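You operate a simulated robot arm through the tools that you are given. There is no shell and no other tool.

You are at the controls of a simulated two-armed robot. One attempt, no reset.

JOB
Tip the stale oats into the bin bag, then refill the tub from the plastic jug.
Fine: about 300 ml, tub and jug back on the cabinet, green lid on. Set down upright: cream plastic jug.

It is judged by the outcome, as a careful person would: the job done as asked, and still so three seconds after it is handed in. It fails if anything else is knocked over, pushed out of place, dropped, spilled or broken. A push-on lid holds only when it is set on centred and level and pressed home; a screw cap is set on level and turned clockwise until tight.

ROBOT AND FRAMES
Two 6-joint arms with two-finger grippers on one trunk that stands fixed in place. Base frame: the origin is at the foot of the trunk, x ahead of it, y to its left, z up. Lengths are in m, angles in rad, forces in N, time in s.
The left shoulder is at [0.06, 0.143, 0.965], the right one opposite. With the tool pointing down near the work surface each hand reaches from about 0.24 to 0.52 m from the base axis, measured 20 degrees to its own side. Payload 2.45 kg a hand.
The TCP of each hand is the grasp point between the finger pads, 0.026 m short of the fingertips. In the tool frame z runs along the fingers and y along their closing line. The gripper opens to 0.096 m; its body begins 0.069 m behind the TCP.
Orientation is told as [roll, pitch, yaw] about the base's x, y, z axes, in that order, counted from this pose: with the fingers straight down and closing along the base's y, the tool's x points along the base's -x, its y along +y and its z along -z.

CONTROLS
- The arms move only by the tool nudge_tool. It takes "left_increments", "right_increments" or both (then of equal length, played together; a hand with none holds still); each is a list of rows, each a list of 7 numbers: the turn, a rotation vector about the tool's x, y, z in units of 180 degrees (1.0 is 180 degrees), then the shift along the tool's x, y, z in units of 500 mm (1.0 is 500 mm), then the opening, from 0 (shut) to 1 (fully open). In form: [[rx, ry, rz, x, y, z, jaw], ...]. A call has 1 to 20 rows; each row is the pose to reach, as a shift and turn from the pose commanded when the call began, along the tool's axes at that moment. A call with a number of a shift or a turn outside -1 to 1 is refused whole. Each row takes 0.2 s and may step no farther than 0.05 m and 0.15 rad from the row before; otherwise, or with a gripper value out of range, the whole call is refused. Where a pose cannot be reached the arm comes as near as it can. A force on the tool above 40 N (or 10 N above the force at the start of the call, whichever is more), or a blocked arm, ends the call early, and 0.2 s more pass. Each finger travels about 0.0799 m/s and halts on what it meets, pressing with about 42 N; the grip force reading is that of the motor and also rises with nothing between the fingers. The clock runs only during rows and for 0.2 s after the last one: add rows that repeat a pose to give the fingers time. The reply holds the time, the measured pose of the TCP, the force on the tool along the base axes, the opening and the grip force, in the units named above and with some noise, with the torque about the TCP (base axes, N m) and any sound that the robot's microphone picked up.
- Cameras (640 x 400 px; columns grow to the right, rows downward): "scene" is now at [0.1285, 0.0488, 1.5763]; the picture's right is [0.56, -0.83, -0.00], its down [-0.57, -0.39, -0.72] and it looks along [0.60, 0.41, -0.69] (base axes); focal length 335 px, centre (320, 200). "left" rides on the left gripper at [0.082, -0.003, -0.098] in its tool frame; the picture's right is [0.04, 1.00, 0.00], its down [-0.73, 0.03, -0.68] and it looks along [-0.68, 0.03, 0.73] (tool axes); focal length 256 px, centre (320, 200). "right" rides on the right gripper at [0.082, 0.003, -0.098] in its tool frame; the picture's right is [-0.04, 1.00, 0.00], its down [-0.73, -0.03, -0.68] and it looks along [-0.68, -0.03, 0.73] (tool axes); focal length 256 px, centre (320, 200). There is no depth. A picture from a camera that has moved, and an enlarged one, comes with that camera's place and axes in the base frame and with its lens.
- get_image(camera): a new picture of that camera. No time passes.
- slide_trunk(by): slides the trunk up (or, below 0, down) by that many m; the arms and the scene camera ride with it, the base frame stays. It gives what a move gives, with no picture.
- aim_head(pan, tilt): turns the head with the scene camera to pan (to the left, within 1.501 rad either way) and tilt (down, from -0.506 to 1.204), counted from straight ahead of the robot. It gives what a move gives.
- close_up(camera, box): a new picture of the part [left, top, right, bottom] of that camera's present view, enlarged. No time passes.
- hand_in(): hands the job in; it is judged then, once.

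Nothing tells you positions but the pictures and the camera data. Unless the task says otherwise, let go and move clear before handing in.

The tools are called after "Request:" as name(argument=value, ...) on one line, values as JSON. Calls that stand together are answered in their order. nudge_tool: Moves the arms, as the interface text tells. Its arguments: {"type":"object","properties":{"left_increments":{"type":"array","items":{"type":"array","items":{"type":"number"}}},"right_increments":{"type":"array","items":{"type":"array","items":{"type":"number"}}}},"required":[]} The other tools are called the same way: slide_trunk (by) moves the trunk up or down; aim_head (pan, tilt) turns the head that bears the scene camera; get_image (camera) takes a picture; close_up (camera, box) takes an enlarged picture of a part of a camera's view; hand_in () hands the job in.

At the start:

```text
time_s: 0.0
left_eef_pos: [0.2727, 0.3438, 1.3555]
left_tool_rot: [0.0, 0.0, 0.0]
left_contact_force: [0.0, -0.6, 0.3]
left_ft_torque: [0.03, -0.01, -0.02]
left_opening: 0.0959
left_grasp_force: 0.0
right_eef_pos: [0.2979, 0.0579, 1.3542]
right_tool_rot: [0.0, -0.001, 0.002]
right_contact_force: [0.2, 0.2, -0.6]
right_ft_torque: [0.0, 0.02, 0.0]
right_opening: 0.096
right_grasp_force: 0.1
trunk travel left (down, up): [-0.59, 0.0]
head pan, tilt (commanded): [0.599, 0.761]
```

scene: 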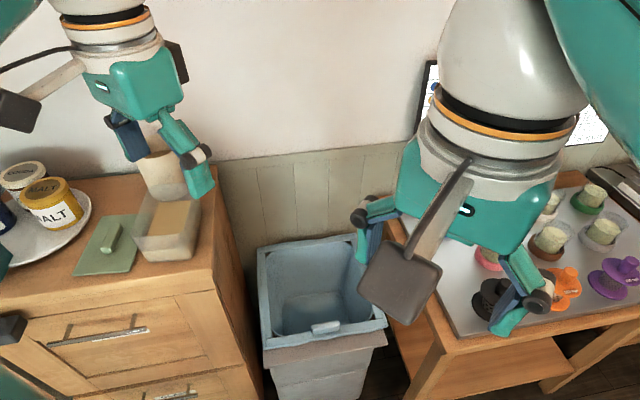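
right: 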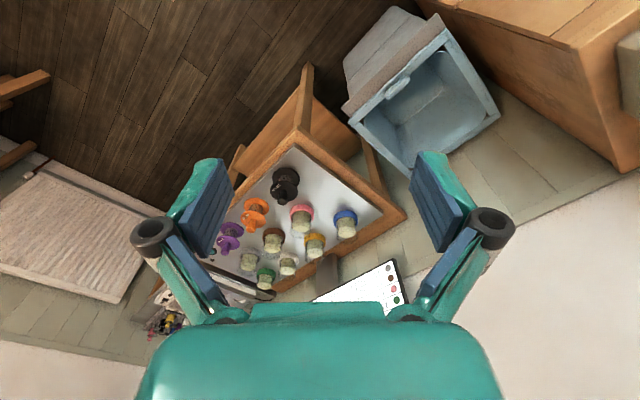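
left: 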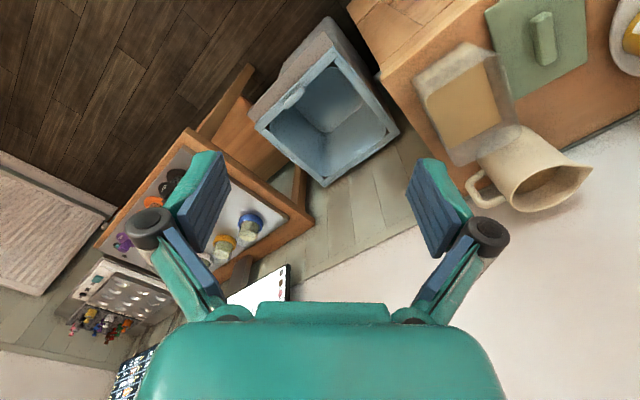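

I see a cabinet on the left with a translucent tub of oats, a green lid, a cream jug and a plate with jars; a bin with a bag stands on the floor between the cabinet and a table. I'll look around before moving anything.

Request:
close_up(camera="scene", box=[0, 100, 320, 300])

Request:
close_up(camera="left", box=[380, 0, 640, 220])

Request:
close_up(camera="left", box=[230, 0, 430, 200])

Request:
aim_head(pan=1.1, tilt=0.8)

```text
2.00 times, centred on (160, 200) of scene
camera zoom: at [0.1285, 0.0488, 1.5763], right [0.56, -0.83, 0.0], down [-0.57, -0.39, -0.72], along [0.6, 0.41, -0.69], focal length 671 px, centre (640, 200)
```

zoom: 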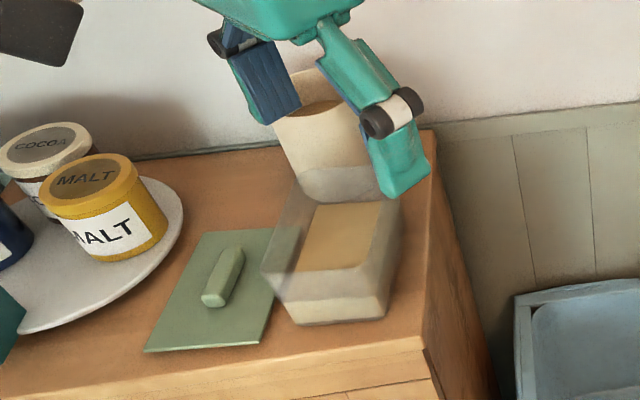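

```text
1.82 times, centred on (510, 110) of left
camera zoom: at [0.19, 0.341, 1.4526], right [-0.04, 1.0, 0.0], down [0.73, 0.03, 0.68], along [0.68, 0.03, -0.73], focal length 465 px, centre (-26, 364)
```

zoom: 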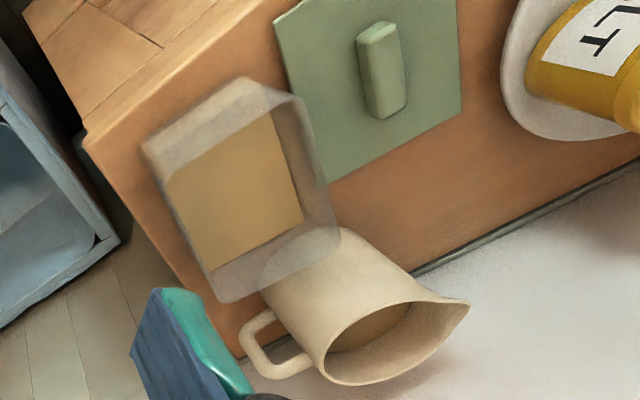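

```text
2.00 times, centred on (330, 100) of left
camera zoom: at [0.19, 0.341, 1.4526], right [-0.04, 1.0, 0.0], down [0.73, 0.03, 0.68], along [0.68, 0.03, -0.73], focal length 512 px, centre (300, 400)
```

zoom: 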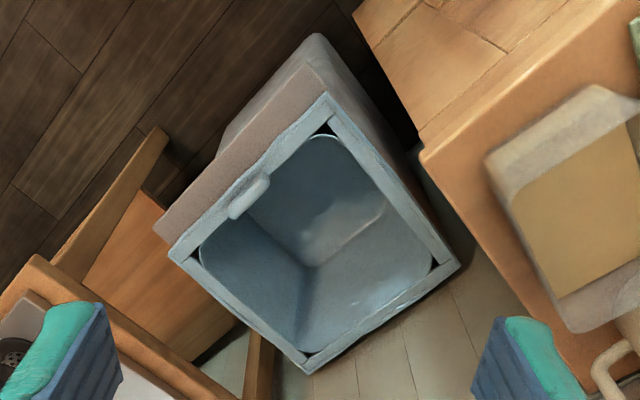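

```text
time_s: 0.9
left_eef_pos: [0.2729, 0.3437, 1.3554]
left_tool_rot: [-0.002, -0.001, 0.001]
left_contact_force: [0.1, 0.2, 0.5]
left_ft_torque: [0.01, -0.02, 0.02]
left_opening: 0.0959
left_grasp_force: 0.0
right_eef_pos: [0.298, 0.0574, 1.3548]
right_tool_rot: [0.0, -0.001, -0.003]
right_contact_force: [-0.5, -0.3, 0.3]
right_ft_torque: [-0.02, -0.01, 0.01]
right_opening: 0.0963
right_grasp_force: 0.1
trunk travel left (down, up): [-0.59, 0.0]
head pan, tilt (commanded): [1.1, 0.799]
```

Request:
get_image(camera="scene")

Request:
get_image(camera="left")

```text
taken
camera scene: at [0.0972, 0.0742, 1.5732], right [0.89, -0.45, 0.0], down [-0.33, -0.64, -0.7], along [0.32, 0.62, -0.72], focal length 335 px, centre (320, 200)
```

scene: 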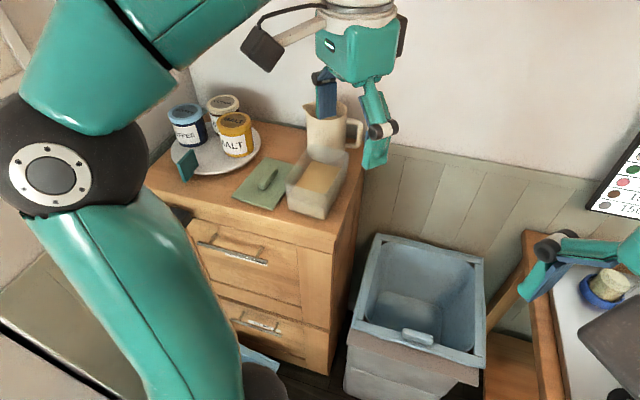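

```text
taken
camera left: at [0.19, 0.3409, 1.453], right [-0.04, 1.0, 0.0], down [0.73, 0.03, 0.68], along [0.68, 0.03, -0.73], focal length 256 px, centre (320, 200)
```

left: 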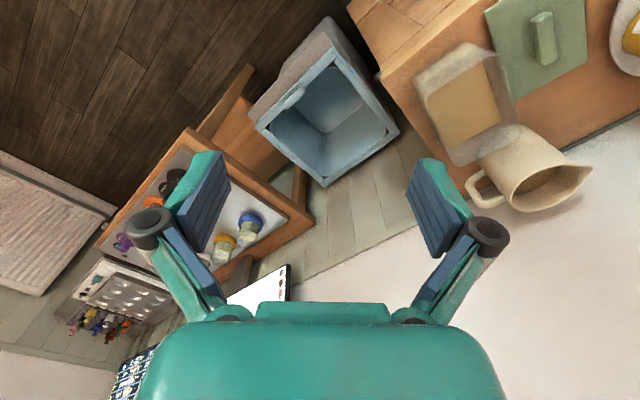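

The cabinet top looks to be near z≈1.0 with its front-right corner near (0.325, 0.447); the bin rim is near z≈0.62, centred around (0.62, 0.39). I'll take closer looks to measure the tub, lid and jug.

Request:
close_up(camera="scene", box=[220, 80, 380, 230])

Request:
close_up(camera="left", box=[400, 20, 600, 220])

Request:
close_up(camera="scene", box=[120, 70, 300, 230])

Request:
close_up(camera="scene", box=[320, 210, 520, 400])

```text
2.67 times, centred on (300, 155) of scene
camera zoom: at [0.0972, 0.0742, 1.5732], right [0.89, -0.45, 0.0], down [-0.33, -0.64, -0.7], along [0.32, 0.62, -0.72], focal length 894 px, centre (373, 320)
```

zoom: 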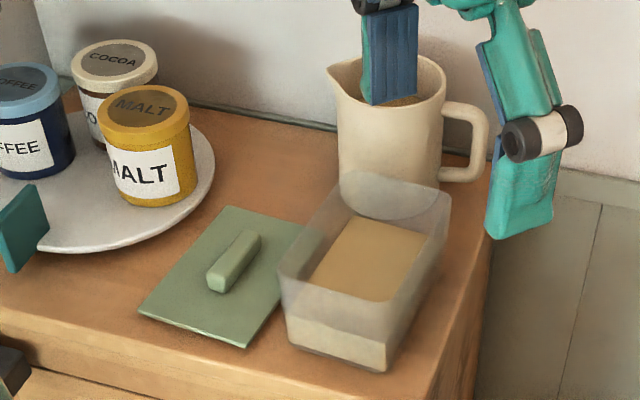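

```text
2.00 times, centred on (500, 120) of left
camera zoom: at [0.19, 0.3409, 1.453], right [-0.04, 1.0, 0.0], down [0.73, 0.03, 0.68], along [0.68, 0.03, -0.73], focal length 512 px, centre (-40, 360)
```

zoom: 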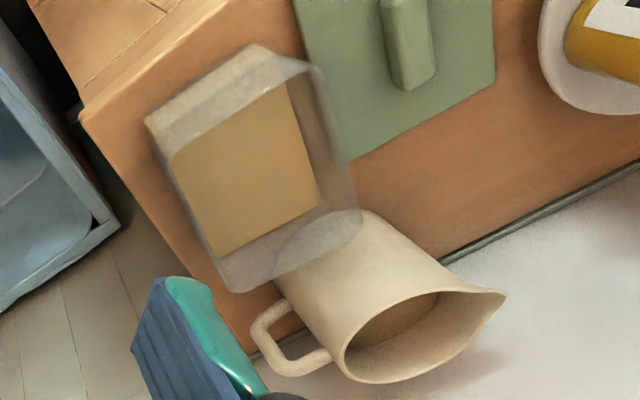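

```text
2.50 times, centred on (210, 150) of scene
camera zoom: at [0.0972, 0.0742, 1.5732], right [0.89, -0.45, 0.0], down [-0.33, -0.64, -0.7], along [0.32, 0.62, -0.72], focal length 839 px, centre (595, 325)
```

zoom: 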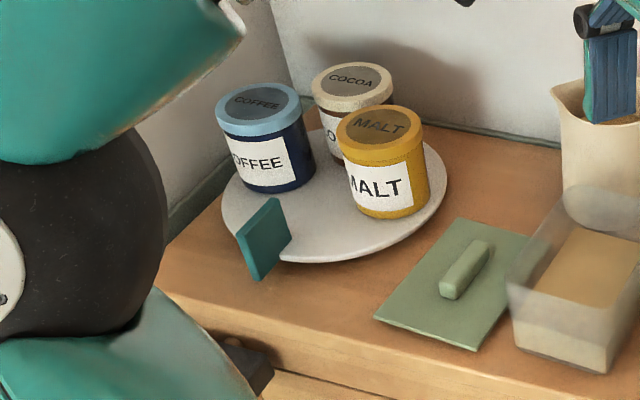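

```text
2.11 times, centred on (420, 305) of scene
camera zoom: at [0.0972, 0.0742, 1.5732], right [0.89, -0.45, 0.0], down [-0.33, -0.64, -0.7], along [0.32, 0.62, -0.72], focal length 706 px, centre (110, -21)
```

zoom: 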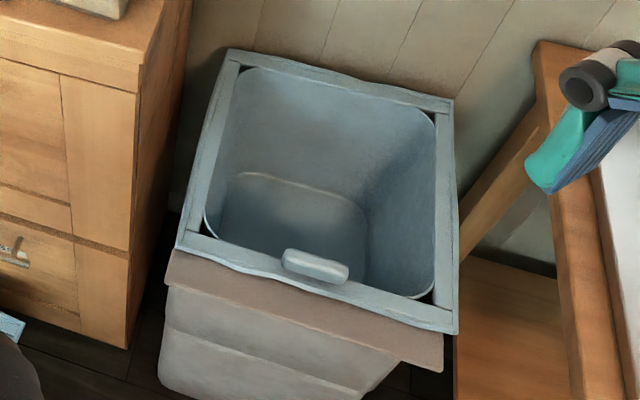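

The tub (translucent, oats about 4–5 cm deep), the lid, and the jug are clear; there is a teal piece near the plate I want to identify. I'll move the head to get parallax.

Request:
aim_head(pan=1.3, tilt=0.95)

Request:
get_image(camera="scene")

Request:
aim_head(pan=0.0, tilt=0.8)

Request:
get_image(camera="scene")

```text
time_s: 1.7
left_eef_pos: [0.2714, 0.3439, 1.3541]
left_tool_rot: [0.0, 0.0, 0.0]
left_contact_force: [0.6, 0.4, 0.0]
left_ft_torque: [-0.01, -0.03, 0.02]
left_opening: 0.0961
left_grasp_force: 0.1
right_eef_pos: [0.2978, 0.0581, 1.3547]
right_tool_rot: [0.0, 0.001, -0.002]
right_contact_force: [0.6, 0.3, -0.3]
right_ft_torque: [-0.04, -0.01, 0.06]
right_opening: 0.0959
right_grasp_force: 0.1
trunk travel left (down, up): [-0.59, 0.0]
head pan, tilt (commanded): [1.3, 0.949]
```

```text
taken
camera scene: at [0.0799, 0.0724, 1.5617], right [0.96, -0.27, 0.0], down [-0.22, -0.78, -0.58], along [0.16, 0.56, -0.81], focal length 335 px, centre (320, 200)
```

scene: 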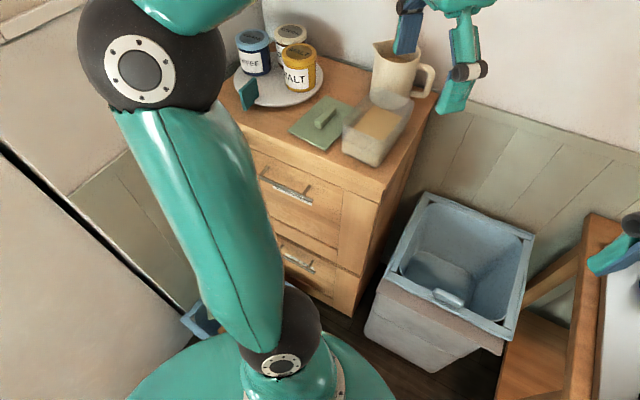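

```text
time_s: 3.1
left_eef_pos: [0.2719, 0.3438, 1.3549]
left_tool_rot: [-0.001, -0.002, 0.001]
left_contact_force: [0.9, 0.9, -0.8]
left_ft_torque: [0.0, 0.01, 0.05]
left_opening: 0.0959
left_grasp_force: 0.1
right_eef_pos: [0.2981, 0.0578, 1.355]
right_tool_rot: [0.0, 0.0, -0.002]
right_contact_force: [0.2, -0.7, -0.6]
right_ft_torque: [0.02, 0.0, -0.01]
right_opening: 0.0958
right_grasp_force: 0.1
trunk travel left (down, up): [-0.59, 0.0]
head pan, tilt (commanded): [0.0, 0.799]
```

```text
taken
camera scene: at [0.1411, 0.0024, 1.5732], right [0.0, -1.0, 0.0], down [-0.72, 0.0, -0.7], along [0.7, 0.0, -0.72], focal length 335 px, centre (320, 200)
```

scene: 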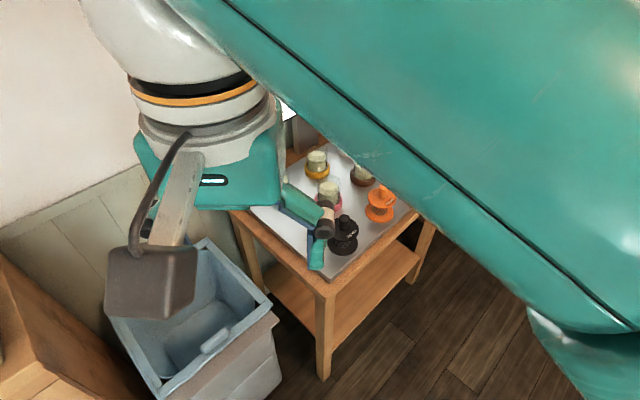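

The right-hand table is clutter I can leave alone; all the work is at the left cabinet and the bin. I'll zoom tightly on the tub, jug and lid for measurement.

Request:
close_up(camera="left", box=[405, 35, 525, 175])

Request:
close_up(camera="left", box=[455, 110, 605, 220])

Request:
close_up(camera="left", box=[480, 0, 640, 100])

Request:
aim_head(pan=0.95, tilt=0.8)

Request:
get_image(camera="scene")

```text
2.86 times, centred on (465, 105) of left
camera zoom: at [0.19, 0.3409, 1.453], right [-0.04, 1.0, 0.0], down [0.73, 0.03, 0.68], along [0.68, 0.03, -0.73], focal length 731 px, centre (-94, 471)
```

zoom: 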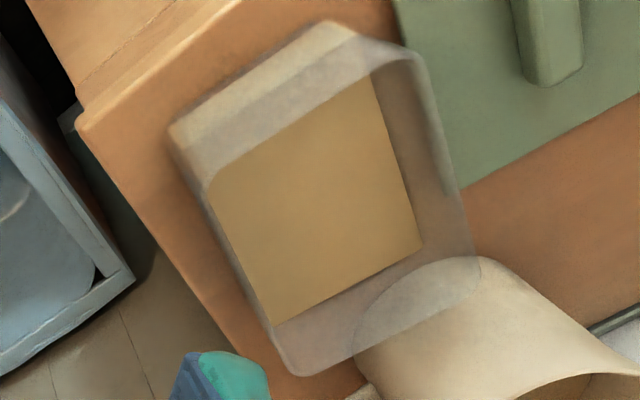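

```text
3.64 times, centred on (530, 165) of left
camera zoom: at [0.19, 0.3409, 1.453], right [-0.04, 1.0, 0.0], down [0.73, 0.03, 0.68], along [0.68, 0.03, -0.73], focal length 931 px, centre (-444, 327)
```

zoom: 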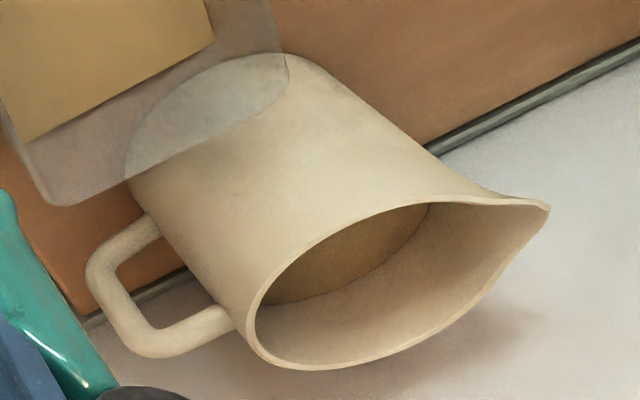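

```text
4.00 times, centred on (560, 50) of left
camera zoom: at [0.19, 0.3409, 1.453], right [-0.04, 1.0, 0.0], down [0.73, 0.03, 0.68], along [0.68, 0.03, -0.73], focal length 1024 px, centre (-640, 800)
```

zoom: 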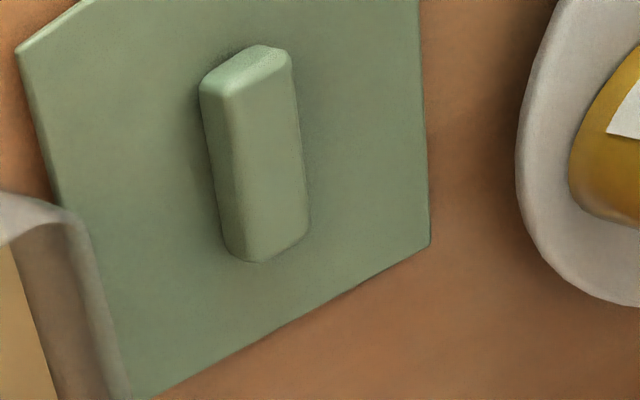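

```text
time_s: 4.4
left_eef_pos: [0.2729, 0.3435, 1.3557]
left_tool_rot: [-0.002, 0.0, 0.0]
left_contact_force: [-0.5, -0.5, 0.2]
left_ft_torque: [0.01, 0.03, -0.03]
left_opening: 0.0961
left_grasp_force: 0.1
right_eef_pos: [0.2977, 0.059, 1.3553]
right_tool_rot: [0.0, 0.0, -0.001]
right_contact_force: [0.5, 0.2, 0.1]
right_ft_torque: [0.0, 0.0, -0.01]
right_opening: 0.0961
right_grasp_force: 0.1
trunk travel left (down, up): [-0.59, 0.0]
head pan, tilt (commanded): [0.949, 0.799]
```

```text
taken
camera scene: at [0.1075, 0.0679, 1.5732], right [0.81, -0.58, 0.0], down [-0.42, -0.58, -0.7], along [0.41, 0.57, -0.72], focal length 335 px, centre (320, 200)
```

scene: 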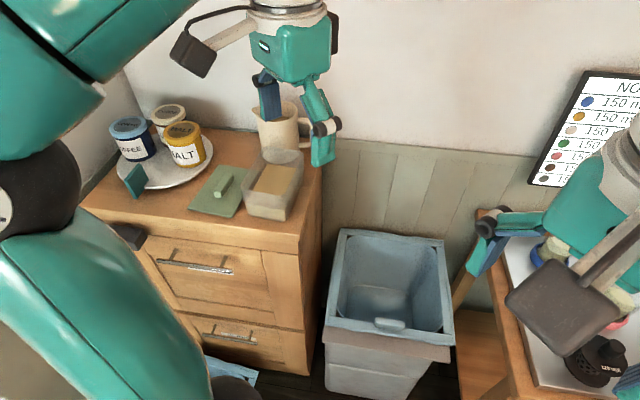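

There is a notice on the wall listing colours and volumes; I'll read it in case it matters, then continue measuring.

Request:
aim_head(pan=0.4, tilt=0.5)

Request:
get_image(camera="scene")

Request:
get_image(camera="right")

```text
time_s: 5.3
left_eef_pos: [0.2728, 0.3434, 1.3552]
left_tool_rot: [-0.002, -0.001, 0.0]
left_contact_force: [-0.5, 0.7, -0.3]
left_ft_torque: [-0.02, 0.02, 0.0]
left_opening: 0.0961
left_grasp_force: 0.1
right_eef_pos: [0.298, 0.0602, 1.3545]
right_tool_rot: [-0.001, 0.0, -0.002]
right_contact_force: [0.0, -0.4, 0.1]
right_ft_torque: [0.03, -0.02, 0.01]
right_opening: 0.0959
right_grasp_force: 0.1
trunk travel left (down, up): [-0.59, 0.0]
head pan, tilt (commanded): [0.4, 0.499]
```

```text
taken
camera scene: at [0.1443, 0.0378, 1.5991], right [0.39, -0.92, 0.0], down [-0.44, -0.19, -0.88], along [0.81, 0.34, -0.48], focal length 335 px, centre (320, 200)
```

scene: 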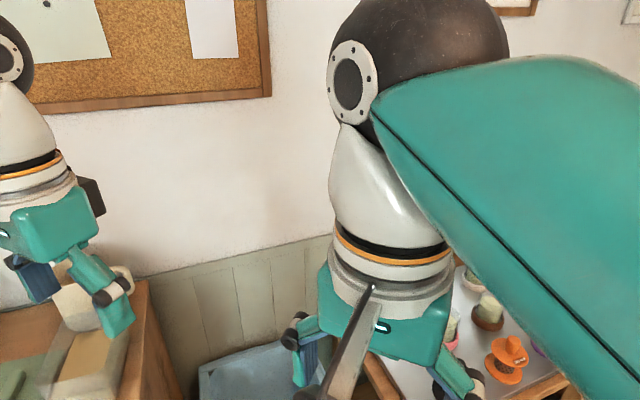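

```text
taken
camera right: at [0.2168, 0.0626, 1.4536], right [0.04, 1.0, 0.0], down [0.73, -0.03, 0.68], along [0.68, -0.03, -0.73], focal length 256 px, centre (320, 200)
```

right: 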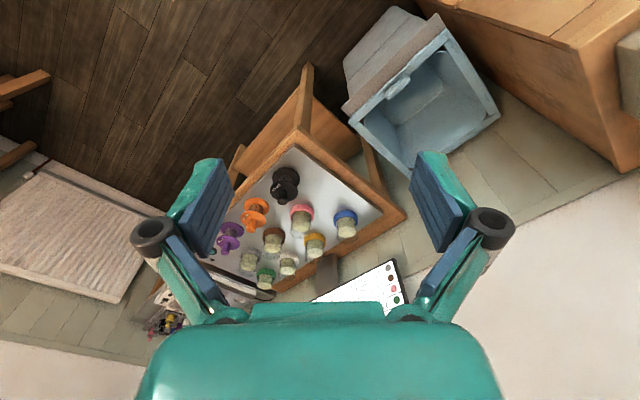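

The tub (about 0.10 × 0.16 m, rim near z≈1.08) sits near (0.36, 0.59) with the lid on its left and the jug behind it. I'll turn the left hand about 45° to line up with the cabinet and move a little toward it for a better look.

Request:
nudge_tool(left_increments=[[0, 0, -0.0422, -0.0123, 0.0353, 0.008, 1], [0, 0, -0.0844, -0.0247, 0.0707, 0.017, 1], [0, 0, -0.1266, -0.037, 0.106, 0.025, 1], [0, 0, -0.1688, -0.0493, 0.1413, 0.033, 1], [0, 0, -0.211, -0.0617, 0.1767, 0.042, 1], [0, 0, -0.2533, -0.074, 0.212, 0.05, 1], [0, 0, -0.2533, -0.074, 0.212, 0.05, 1]])

Request:
get_image(camera="left")

Request:
aim_head(pan=1.1, tilt=0.8)

Request:
get_image(camera="scene")

```text
time_s: 6.9
left_eef_pos: [0.3098, 0.4501, 1.3297]
left_tool_rot: [-0.002, 0.0, 0.798]
left_contact_force: [0.0, -0.2, 0.4]
left_ft_torque: [-0.01, 0.01, 0.02]
left_opening: 0.0958
left_grasp_force: 0.0
right_eef_pos: [0.2973, 0.0587, 1.355]
right_tool_rot: [0.0, 0.0, -0.001]
right_contact_force: [-0.6, -2.3, 0.8]
right_ft_torque: [0.0, 0.0, 0.0]
right_opening: 0.0959
right_grasp_force: 0.1
trunk travel left (down, up): [-0.59, 0.0]
head pan, tilt (commanded): [0.4, 0.499]
```

```text
taken
camera left: at [0.255, 0.3887, 1.4283], right [-0.74, 0.67, 0.0], down [0.49, 0.55, 0.68], along [0.46, 0.5, -0.73], focal length 256 px, centre (320, 200)
```

left: 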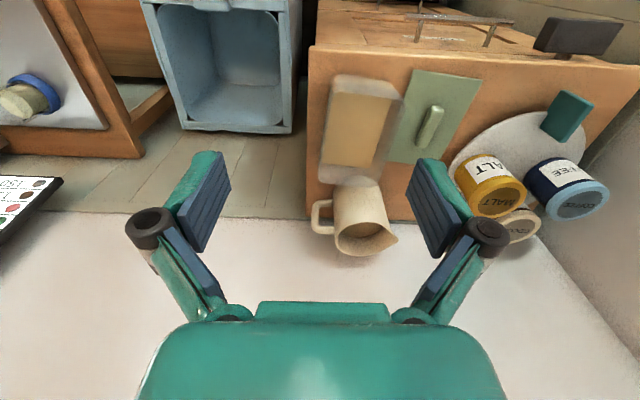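

```text
time_s: 8.0
left_eef_pos: [0.3101, 0.4494, 1.3299]
left_tool_rot: [-0.003, 0.0, 0.796]
left_contact_force: [0.8, 0.7, 0.5]
left_ft_torque: [0.0, 0.03, 0.0]
left_opening: 0.0963
left_grasp_force: 0.1
right_eef_pos: [0.298, 0.0587, 1.3552]
right_tool_rot: [0.0, 0.001, -0.003]
right_contact_force: [-0.5, -0.3, -1.1]
right_ft_torque: [-0.02, 0.0, 0.02]
right_opening: 0.0961
right_grasp_force: 0.1
trunk travel left (down, up): [-0.59, 0.0]
head pan, tilt (commanded): [1.1, 0.799]
```

```text
taken
camera scene: at [0.0972, 0.0742, 1.5732], right [0.89, -0.45, 0.0], down [-0.33, -0.64, -0.7], along [0.32, 0.62, -0.72], focal length 335 px, centre (320, 200)
```

scene: 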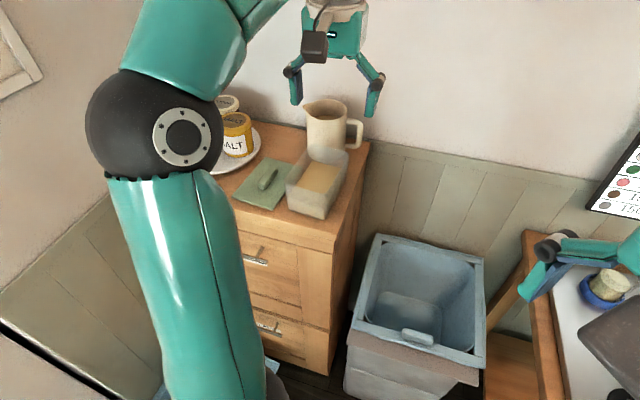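

Now the view is square to the cabinet. I'll zoom in for accurate measurements of tub, lid and jug.

Request:
close_up(camera="left", box=[300, 50, 420, 180])

Request:
close_up(camera="left", box=[300, 160, 420, 270])

Request:
close_up(camera="left", box=[370, 50, 500, 180])

Request:
close_up(camera="scene", box=[220, 90, 380, 230])

```text
3.08 times, centred on (360, 115) of left
camera zoom: at [0.2552, 0.389, 1.4281], right [-0.74, 0.67, 0.0], down [0.49, 0.55, 0.68], along [0.46, 0.5, -0.73], focal length 788 px, centre (197, 462)
```

zoom: 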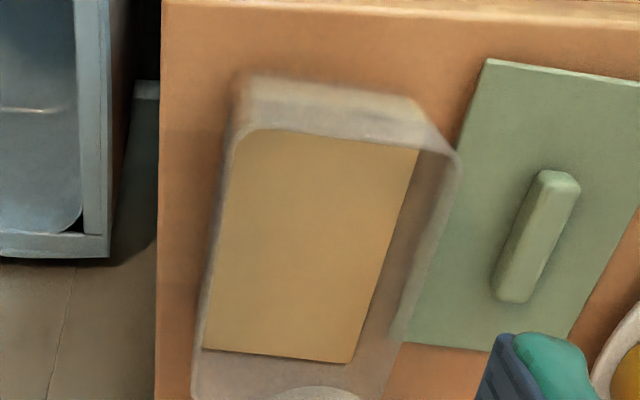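

```text
3.64 times, centred on (360, 215) of left
camera zoom: at [0.2552, 0.389, 1.4281], right [-0.74, 0.67, 0.0], down [0.49, 0.55, 0.68], along [0.46, 0.5, -0.73], focal length 931 px, centre (174, 146)
```

zoom: 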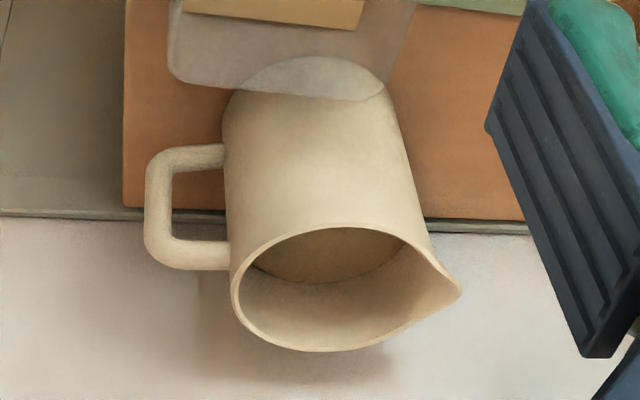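

```text
3.08 times, centred on (435, 115) of left
camera zoom: at [0.2552, 0.389, 1.4281], right [-0.74, 0.67, 0.0], down [0.49, 0.55, 0.68], along [0.46, 0.5, -0.73], focal length 788 px, centre (-34, 462)
```

zoom: 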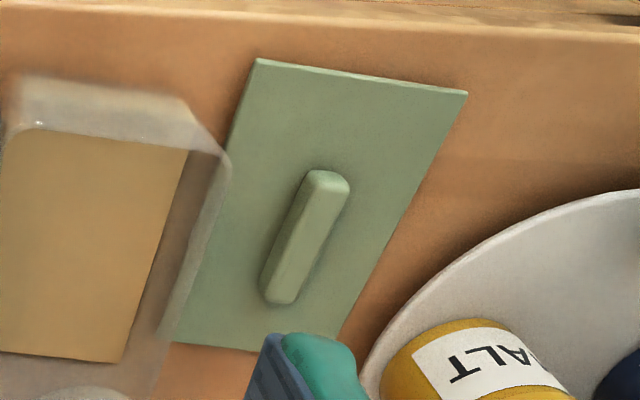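

```text
2.86 times, centred on (300, 160) of scene
camera zoom: at [0.0972, 0.0742, 1.5732], right [0.89, -0.45, 0.0], down [-0.33, -0.64, -0.7], along [0.32, 0.62, -0.72], focal length 958 px, centre (377, 314)
```

zoom: 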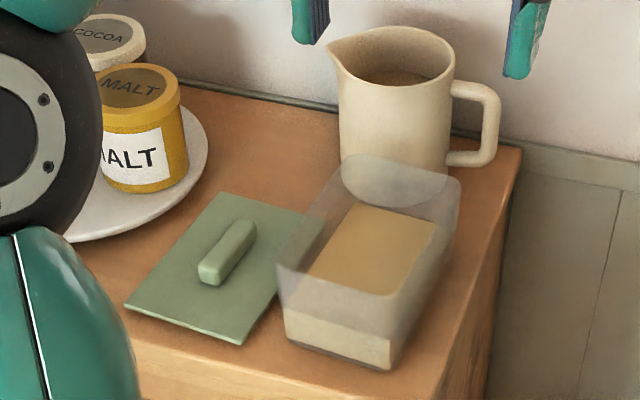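

The cabinet-aligned frame is clear: cabinet edges at p=0.556 (front), q=0.077 (right), tub about 0.16×0.107 m, rim z≈1.085, and the jug handle faces the open right side. I'll bring the left hand over the tub's right wall, tool down, to pinch it there.

Request:
nudge_tool(left_increments=[[0, 0, 0.003, -0.0429, 0.0045, 0.0567, 1], [0, 0, 0.006, -0.0859, 0.009, 0.113, 1], [0, 0, 0.009, -0.1288, 0.0135, 0.17, 1], [0, 0, 0.012, -0.1717, 0.018, 0.2267, 0.9], [0, 0, 0.015, -0.2147, 0.0225, 0.2833, 0.9], [0, 0, 0.0185, -0.2576, 0.027, 0.34, 0.9], [0, 0, 0.0185, -0.2576, 0.027, 0.34, 0.9]])

Request:
get_image(camera="left")

Request:
get_image(camera="scene")

Request:
close_up(camera="scene", box=[220, 60, 400, 230])

```text
time_s: 9.6
left_eef_pos: [0.3897, 0.5538, 1.1598]
left_tool_rot: [-0.001, 0.001, 0.74]
left_contact_force: [0.7, 0.1, -0.1]
left_ft_torque: [0.0, 0.03, 0.01]
left_opening: 0.0861
left_grasp_force: 0.1
right_eef_pos: [0.2978, 0.0587, 1.3563]
right_tool_rot: [0.0, 0.0, 0.0]
right_contact_force: [0.1, -0.8, -0.9]
right_ft_torque: [-0.04, -0.01, -0.05]
right_opening: 0.0961
right_grasp_force: 0.1
trunk travel left (down, up): [-0.59, 0.0]
head pan, tilt (commanded): [1.1, 0.799]
```

```text
taken
camera left: at [0.3311, 0.4966, 1.2569], right [-0.7, 0.71, 0.0], down [0.52, 0.52, 0.68], along [0.48, 0.48, -0.73], focal length 256 px, centre (320, 200)
```

left: 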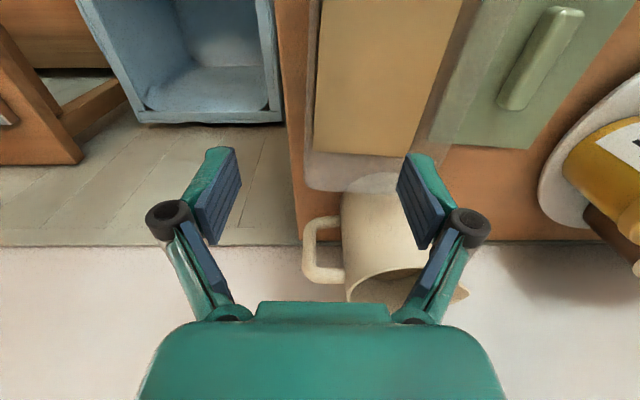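

```text
taken
camera scene: at [0.0964, 0.0735, 1.5733], right [0.89, -0.45, 0.0], down [-0.33, -0.64, -0.7], along [0.32, 0.62, -0.72], focal length 335 px, centre (320, 200)
```

scene: 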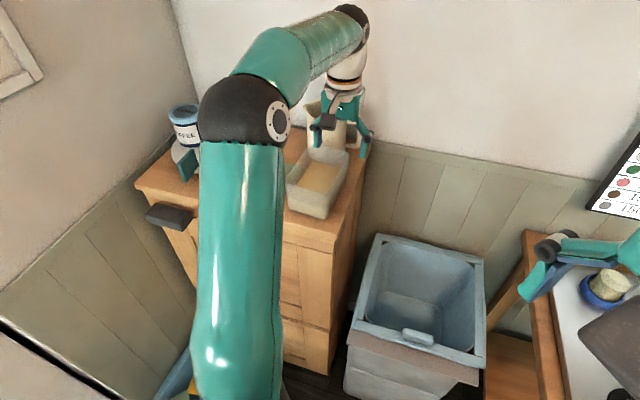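

```text
2.35 times, centred on (310, 145) of scene
camera zoom: at [0.0964, 0.0735, 1.5733], right [0.89, -0.45, 0.0], down [-0.33, -0.64, -0.7], along [0.32, 0.62, -0.72], focal length 789 px, centre (344, 329)
```

zoom: 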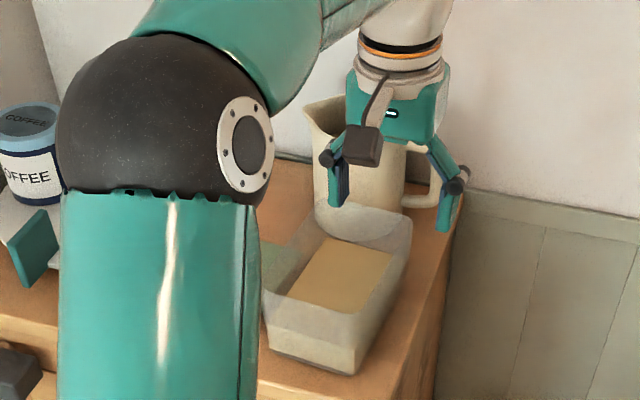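

The hand reached a tool-down pose above the tub's right wall. I'll zoom in through the hand camera to check alignment with the wall.

Request:
close_up(camera="left", box=[270, 40, 470, 200])

Request:
close_up(camera="left", box=[270, 0, 370, 80])

```text
2.50 times, centred on (370, 120) of left
camera zoom: at [0.3311, 0.4966, 1.2569], right [-0.7, 0.71, 0.0], down [0.52, 0.52, 0.68], along [0.48, 0.48, -0.73], focal length 640 px, centre (195, 400)
```

zoom: 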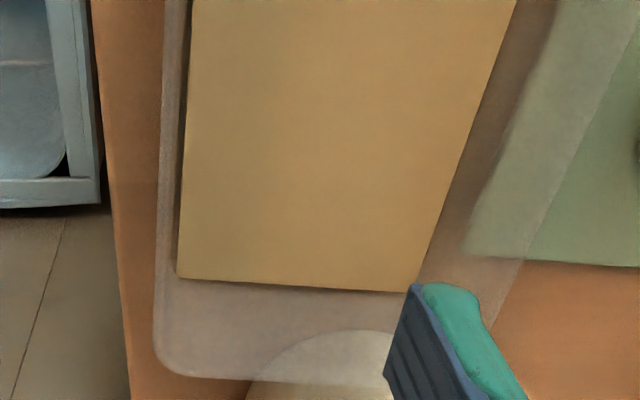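

```text
5.00 times, centred on (320, 40) of left
camera zoom: at [0.3311, 0.4966, 1.2569], right [-0.7, 0.71, 0.0], down [0.52, 0.52, 0.68], along [0.48, 0.48, -0.73], focal length 1280 px, centre (320, 1000)
```

zoom: 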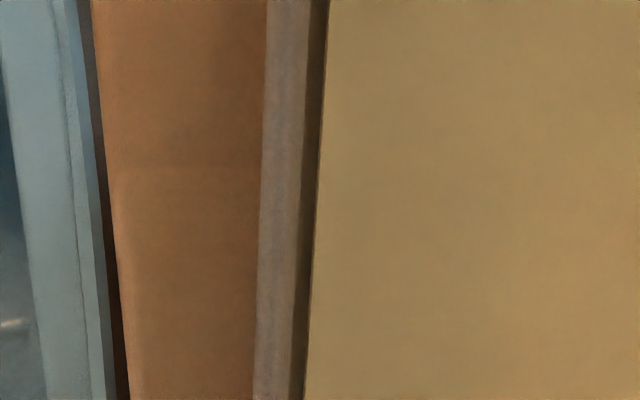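

The tub's right rim lies about 1 cm to the right of the tool axis, slightly skewed and flared. I'll correct for that with a small tilt and yaw, and descend so the fingertips stay just above the oats.

Request:
nudge_tool(left_increments=[[-0.0143, 0, 0.005, 0, -0.0075, 0.02, 0.9], [-0.0287, 0, 0.0095, 0, -0.015, 0.05, 0.9], [-0.0287, 0, 0.0095, 0, -0.015, 0.09, 0.9], [-0.0287, 0, 0.0095, 0, -0.015, 0.13, 0.9], [-0.0287, 0, 0.0095, 0, -0.015, 0.164, 0.9], [-0.0287, 0, 0.0095, 0, -0.015, 0.164, 0.9]])

Request:
get_image(camera="left")

Request:
close_up(camera="scene", box=[260, 80, 400, 230])

```text
time_s: 11.0
left_eef_pos: [0.3951, 0.5456, 1.0789]
left_tool_rot: [0.088, 0.002, 0.709]
left_contact_force: [-0.4, 0.4, 0.1]
left_ft_torque: [0.0, 0.02, -0.01]
left_opening: 0.0865
left_grasp_force: 0.0
right_eef_pos: [0.2986, 0.0587, 1.3554]
right_tool_rot: [0.0, 0.001, -0.002]
right_contact_force: [0.3, -0.4, -0.6]
right_ft_torque: [-0.01, 0.04, 0.01]
right_opening: 0.096
right_grasp_force: 0.0
trunk travel left (down, up): [-0.59, 0.0]
head pan, tilt (commanded): [1.1, 0.799]
```

```text
taken
camera left: at [0.3402, 0.4841, 1.1761], right [-0.68, 0.73, 0.09], down [0.58, 0.45, 0.68], along [0.45, 0.51, -0.73], focal length 256 px, centre (320, 200)
```

left: 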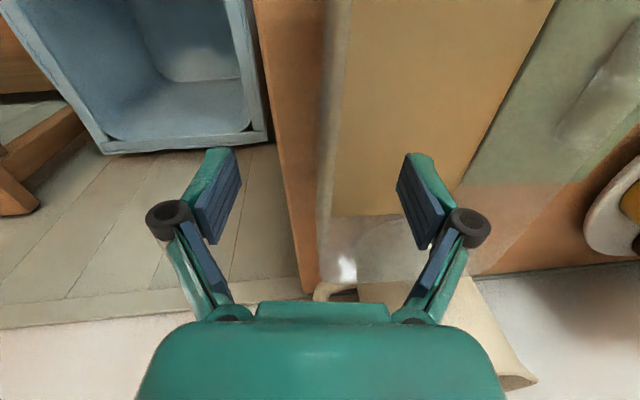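

```text
2.67 times, centred on (330, 155) of scene
camera zoom: at [0.0972, 0.0741, 1.5732], right [0.89, -0.45, 0.0], down [-0.33, -0.64, -0.7], along [0.32, 0.62, -0.72], focal length 894 px, centre (293, 320)
```

zoom: 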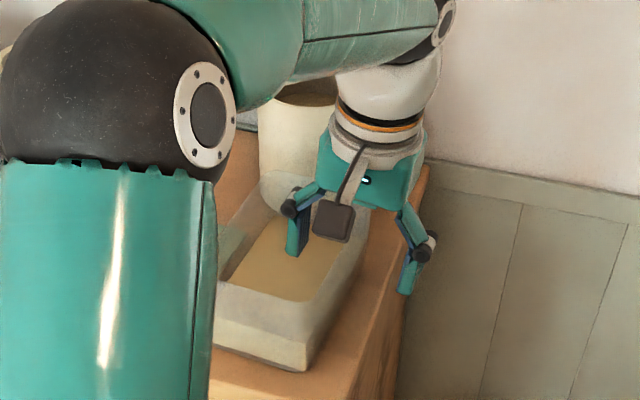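

The wall is now between the fingers with the inner finger inside the tub above the oats. I'll close on the wall.

Request:
nudge_tool(left_increments=[[0, 0, 0, 0, 0, 0, 0.6], [0, 0, 0, 0, 0, 0, 0.3], [0, 0, 0, 0, 0, 0, 0.0], [0, 0, 0, 0, 0, 0, 0.0], [0, 0, 0, 0, 0, 0, 0.0], [0, 0, 0, 0, 0, 0, 0.0]])

Request:
get_image(camera="left")

Request:
close_up(camera="scene", box=[260, 80, 400, 230])

```text
time_s: 12.4
left_eef_pos: [0.3941, 0.5463, 1.0781]
left_tool_rot: [0.088, 0.003, 0.707]
left_contact_force: [0.4, -0.3, -0.2]
left_ft_torque: [-0.14, -0.09, 0.0]
left_opening: 0.0061
left_grasp_force: 31.6
right_eef_pos: [0.2982, 0.0575, 1.3546]
right_tool_rot: [0.0, 0.0, -0.003]
right_contact_force: [-0.8, -0.5, 0.6]
right_ft_torque: [0.01, -0.01, -0.01]
right_opening: 0.096
right_grasp_force: 0.1
trunk travel left (down, up): [-0.59, 0.0]
head pan, tilt (commanded): [1.1, 0.799]
```

```text
taken
camera left: at [0.3404, 0.4842, 1.1761], right [-0.68, 0.73, 0.09], down [0.58, 0.45, 0.68], along [0.45, 0.51, -0.73], focal length 256 px, centre (320, 200)
```

left: 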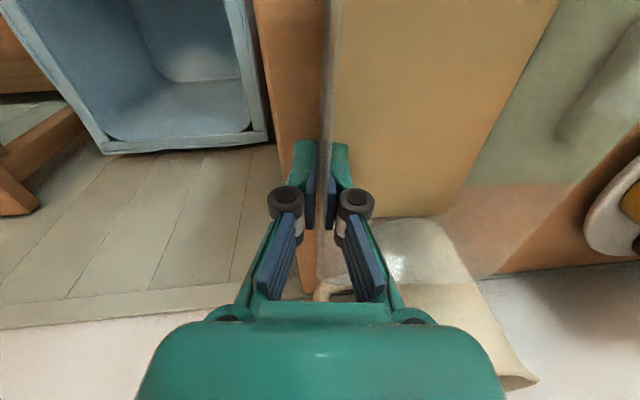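

```text
2.67 times, centred on (330, 155) of scene
camera zoom: at [0.0974, 0.0744, 1.5731], right [0.89, -0.45, 0.0], down [-0.33, -0.64, -0.7], along [0.32, 0.62, -0.72], focal length 894 px, centre (293, 320)
```

zoom: 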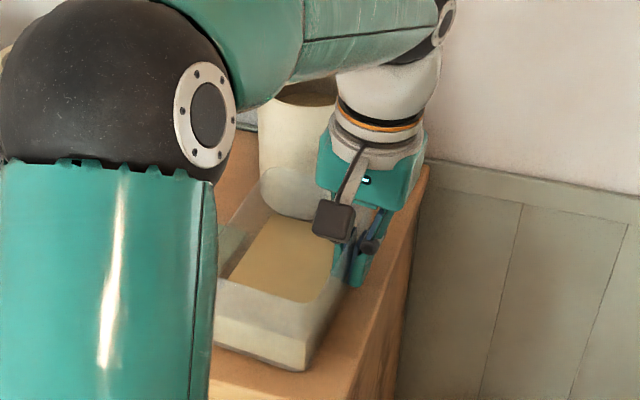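

The wall is gripped (about 6 mm thick, ~32 N). I'll lift a little and check that it holds and read the weight.

Request:
nudge_tool(left_increments=[[0, 0, 0, 0, 0.0018, -0.02, 0.0], [0, 0, 0, 0, 0.0035, -0.04, 0.0], [0, 0, 0, 0, 0.0053, -0.06, 0.0], [0, 0, 0, 0, 0.0053, -0.06, 0.0], [0, 0, 0, 0, 0.0053, -0.06, 0.0]])

Request:
get_image(camera="left")

Request:
close_up(camera="scene", box=[260, 80, 400, 230])

```text
time_s: 13.6
left_eef_pos: [0.3959, 0.5464, 1.1084]
left_tool_rot: [0.09, 0.001, 0.707]
left_contact_force: [-0.4, 0.4, -3.1]
left_ft_torque: [-0.06, -0.16, 0.0]
left_opening: 0.0062
left_grasp_force: 31.3
right_eef_pos: [0.2984, 0.0592, 1.3545]
right_tool_rot: [0.002, -0.002, -0.002]
right_contact_force: [0.3, 0.0, 0.0]
right_ft_torque: [0.0, 0.02, -0.01]
right_opening: 0.0962
right_grasp_force: 0.0
trunk travel left (down, up): [-0.59, 0.0]
head pan, tilt (commanded): [1.1, 0.799]
```

```text
taken
camera left: at [0.3407, 0.4839, 1.2057], right [-0.68, 0.73, 0.09], down [0.58, 0.45, 0.68], along [0.45, 0.51, -0.73], focal length 256 px, centre (320, 200)
```

left: 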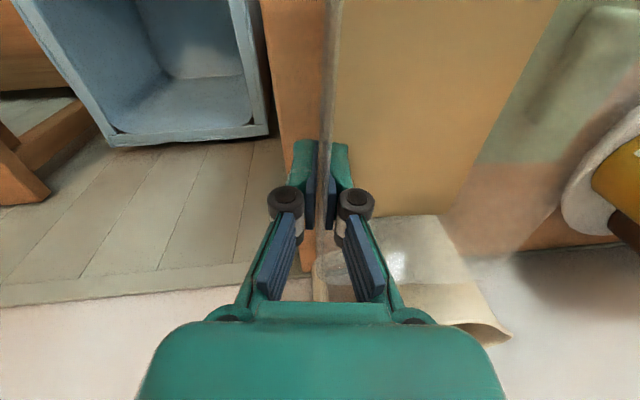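

```text
2.67 times, centred on (330, 155) of scene
camera zoom: at [0.0975, 0.0745, 1.5731], right [0.89, -0.45, 0.0], down [-0.33, -0.64, -0.7], along [0.32, 0.62, -0.72], focal length 894 px, centre (293, 320)
```

zoom: 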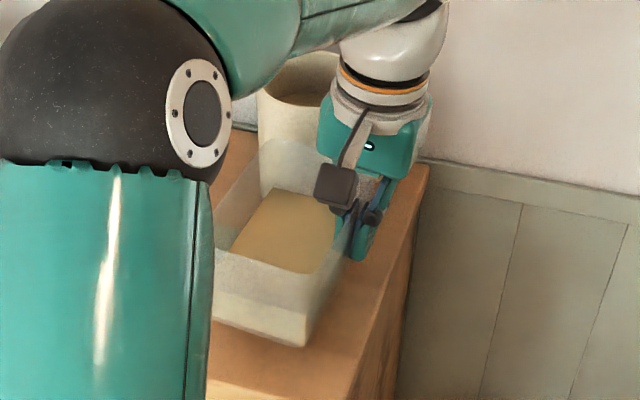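

The tub holds firmly and weighs about 3 N with the oats. I'll carry it level to the right over the bin.

Request:
nudge_tool(left_increments=[[0, 0, 0, 0.0038, -0.03, -0.01, 0.0], [0, 0, 0, 0.0075, -0.09, -0.022, 0.0], [0, 0, 0, 0.0113, -0.16, -0.032, 0.0], [0, 0, 0, 0.015, -0.23, -0.04, 0.0], [0, 0, 0, 0.0188, -0.3, -0.048, 0.0], [0, 0, 0, 0.0226, -0.37, -0.055, 0.0], [0, 0, 0, 0.0263, -0.44, -0.062, 0.0], [0, 0, 0, 0.03, -0.51, -0.07, 0.0], [0, 0, 0, 0.034, -0.58, -0.077, 0.0], [0, 0, 0, 0.0376, -0.633, -0.0813, 0.0], [0, 0, 0, 0.0376, -0.633, -0.0813, 0.0]])

Request:
aim_head(pan=0.7, tilt=0.85)

Request:
get_image(camera="scene")

Request:
get_image(camera="left")

```text
time_s: 16.0
left_eef_pos: [0.5879, 0.2927, 1.1199]
left_tool_rot: [0.09, 0.001, 0.708]
left_contact_force: [0.4, 0.3, -2.8]
left_ft_torque: [-0.04, -0.16, -0.01]
left_opening: 0.006
left_grasp_force: 31.8
right_eef_pos: [0.298, 0.059, 1.3552]
right_tool_rot: [-0.002, 0.001, 0.001]
right_contact_force: [-1.1, -0.5, -0.1]
right_ft_torque: [-0.03, 0.01, -0.01]
right_opening: 0.0958
right_grasp_force: 0.0
trunk travel left (down, up): [-0.59, 0.0]
head pan, tilt (commanded): [1.1, 0.799]
```

```text
time_s: 16.9
left_eef_pos: [0.5893, 0.2922, 1.1192]
left_tool_rot: [0.089, 0.002, 0.707]
left_contact_force: [0.7, -0.4, -3.0]
left_ft_torque: [-0.06, -0.13, -0.03]
left_opening: 0.0059
left_grasp_force: 32.2
right_eef_pos: [0.2985, 0.058, 1.3536]
right_tool_rot: [0.0, 0.003, 0.0]
right_contact_force: [0.3, 0.2, -0.1]
right_ft_torque: [0.0, -0.03, 0.01]
right_opening: 0.0961
right_grasp_force: 0.0
trunk travel left (down, up): [-0.59, 0.0]
head pan, tilt (commanded): [0.7, 0.85]
```

```text
taken
camera scene: at [0.121, 0.0529, 1.5691], right [0.64, -0.76, 0.0], down [-0.57, -0.48, -0.66], along [0.5, 0.43, -0.75], focal length 335 px, centre (320, 200)
```

scene: 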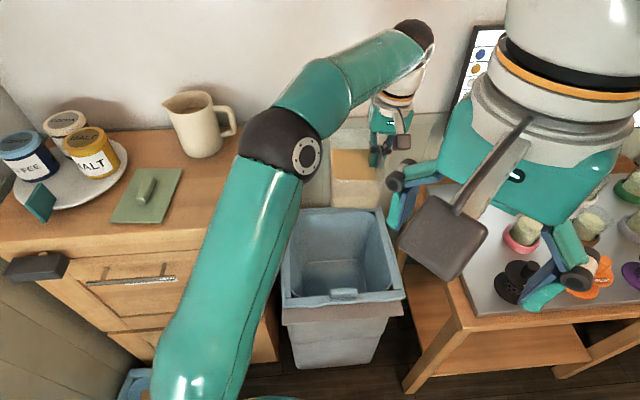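

```text
taken
camera left: at [0.5337, 0.2304, 1.2167], right [-0.68, 0.73, 0.09], down [0.58, 0.45, 0.68], along [0.45, 0.51, -0.73], focal length 256 px, centre (320, 200)
```

left: 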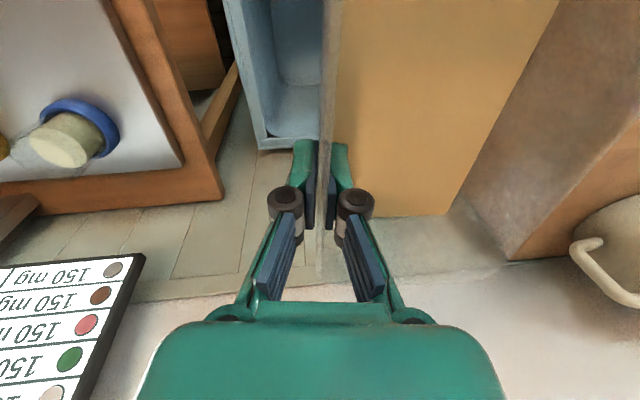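

The tub is now over the bin with about 3 N total weight. I'll move the idle right hand aside for clearance and lower the trunk to reduce the fall height.

Request:
nudge_tool(right_increments=[[0, 0, 0, 0, -0.05, 0, 1], [0, 0, 0, 0, -0.11, 0, 1], [0, 0, 0, 0, -0.17, 0, 1], [0, 0, 0, 0, -0.23, 0, 1], [0, 0, 0, 0, -0.3, 0, 1]])

Request:
slide_trunk(by=-0.15)

Request:
get_image(camera="scene")

```text
time_s: 18.1
left_eef_pos: [0.5889, 0.2916, 1.1201]
left_tool_rot: [0.089, 0.002, 0.707]
left_contact_force: [0.2, -1.0, -2.2]
left_ft_torque: [-0.01, -0.12, 0.03]
left_opening: 0.0063
left_grasp_force: 31.8
right_eef_pos: [0.2981, -0.0927, 1.3551]
right_tool_rot: [0.001, -0.001, -0.001]
right_contact_force: [0.1, -0.2, 1.0]
right_ft_torque: [0.02, 0.01, -0.02]
right_opening: 0.0961
right_grasp_force: 0.0
trunk travel left (down, up): [-0.59, 0.0]
head pan, tilt (commanded): [0.7, 0.85]
```

```text
time_s: 19.8
left_eef_pos: [0.5888, 0.2919, 0.9694]
left_tool_rot: [0.089, 0.002, 0.706]
left_contact_force: [0.3, 1.1, -3.6]
left_ft_torque: [-0.08, -0.16, 0.02]
left_opening: 0.0059
left_grasp_force: 31.9
right_eef_pos: [0.299, -0.0918, 1.2051]
right_tool_rot: [0.0, 0.003, -0.002]
right_contact_force: [-0.2, 0.2, 0.3]
right_ft_torque: [0.0, 0.01, -0.03]
right_opening: 0.0961
right_grasp_force: 0.0
trunk travel left (down, up): [-0.44, 0.15]
head pan, tilt (commanded): [0.7, 0.85]
```

```text
taken
camera scene: at [0.1207, 0.0528, 1.4192], right [0.64, -0.77, 0.0], down [-0.58, -0.48, -0.66], along [0.5, 0.42, -0.75], focal length 335 px, centre (320, 200)
```

scene: 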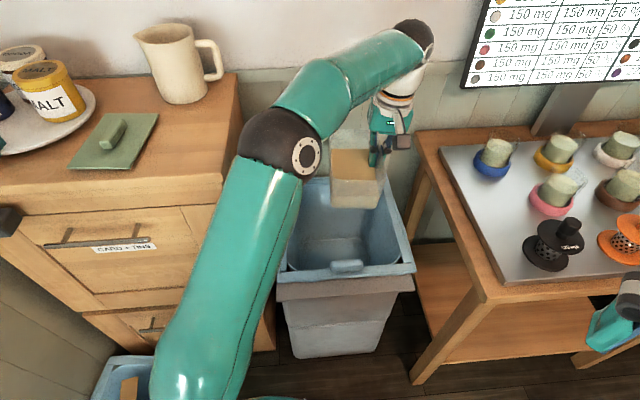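

There's a label "CARD + TINS" and another blue container at lower left; before tipping, I must verify which container is the one with the bin bag.

Request:
close_up(camera="scene", box=[70, 200, 230, 300])

Request:
close_up(camera="scene", box=[250, 160, 430, 370])

Request:
aim_head(pan=1.2, tilt=1.1)

Request:
get_image(camera="scene")

```text
4.00 times, centred on (150, 250) of scene
camera zoom: at [0.1207, 0.0528, 1.4192], right [0.64, -0.77, 0.0], down [-0.58, -0.48, -0.66], along [0.5, 0.42, -0.75], focal length 1342 px, centre (1000, 0)
```

zoom: 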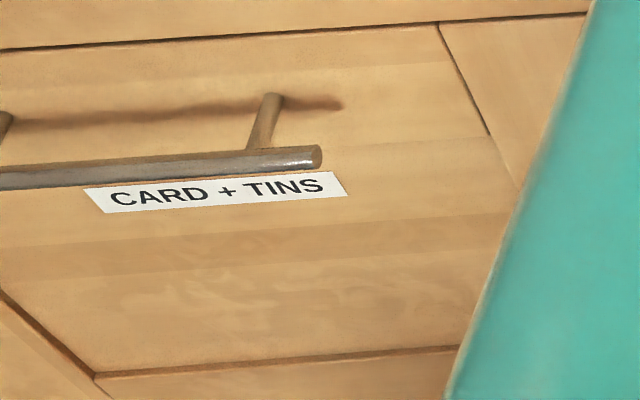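

```text
1.90 times, centred on (340, 265) of scene
camera zoom: at [0.1207, 0.0528, 1.4192], right [0.64, -0.77, 0.0], down [-0.58, -0.48, -0.66], along [0.5, 0.42, -0.75], focal length 639 px, centre (282, 76)
```

zoom: 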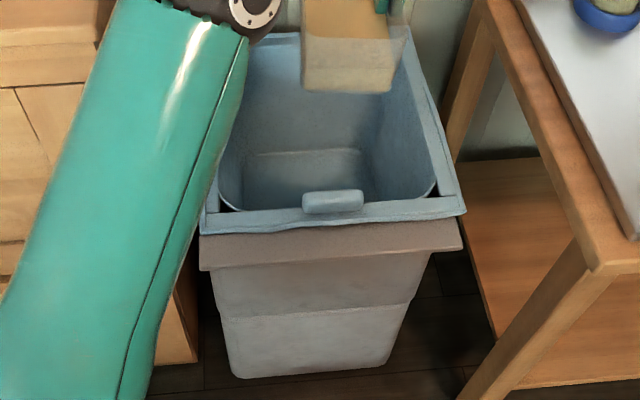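

```text
time_s: 20.8
left_eef_pos: [0.5882, 0.2928, 0.9689]
left_tool_rot: [0.089, 0.003, 0.709]
left_contact_force: [0.0, -0.3, -2.5]
left_ft_torque: [-0.05, -0.13, 0.01]
left_opening: 0.0058
left_grasp_force: 31.4
right_eef_pos: [0.299, -0.0916, 1.2058]
right_tool_rot: [0.0, 0.0, 0.001]
right_contact_force: [-0.9, 0.8, 0.2]
right_ft_torque: [-0.01, 0.03, -0.02]
right_opening: 0.0961
right_grasp_force: 0.0
trunk travel left (down, up): [-0.44, 0.15]
head pan, tilt (commanded): [1.201, 1.1]
```

```text
taken
camera scene: at [0.084, 0.0613, 1.4014], right [0.93, -0.36, 0.0], down [-0.32, -0.83, -0.45], along [0.16, 0.42, -0.89], focal length 335 px, centre (320, 200)
```

scene: 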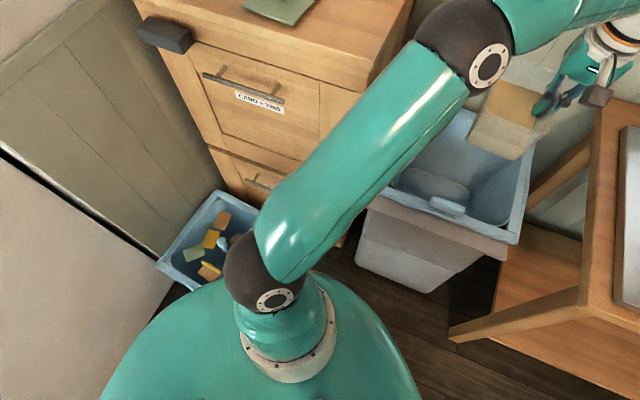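

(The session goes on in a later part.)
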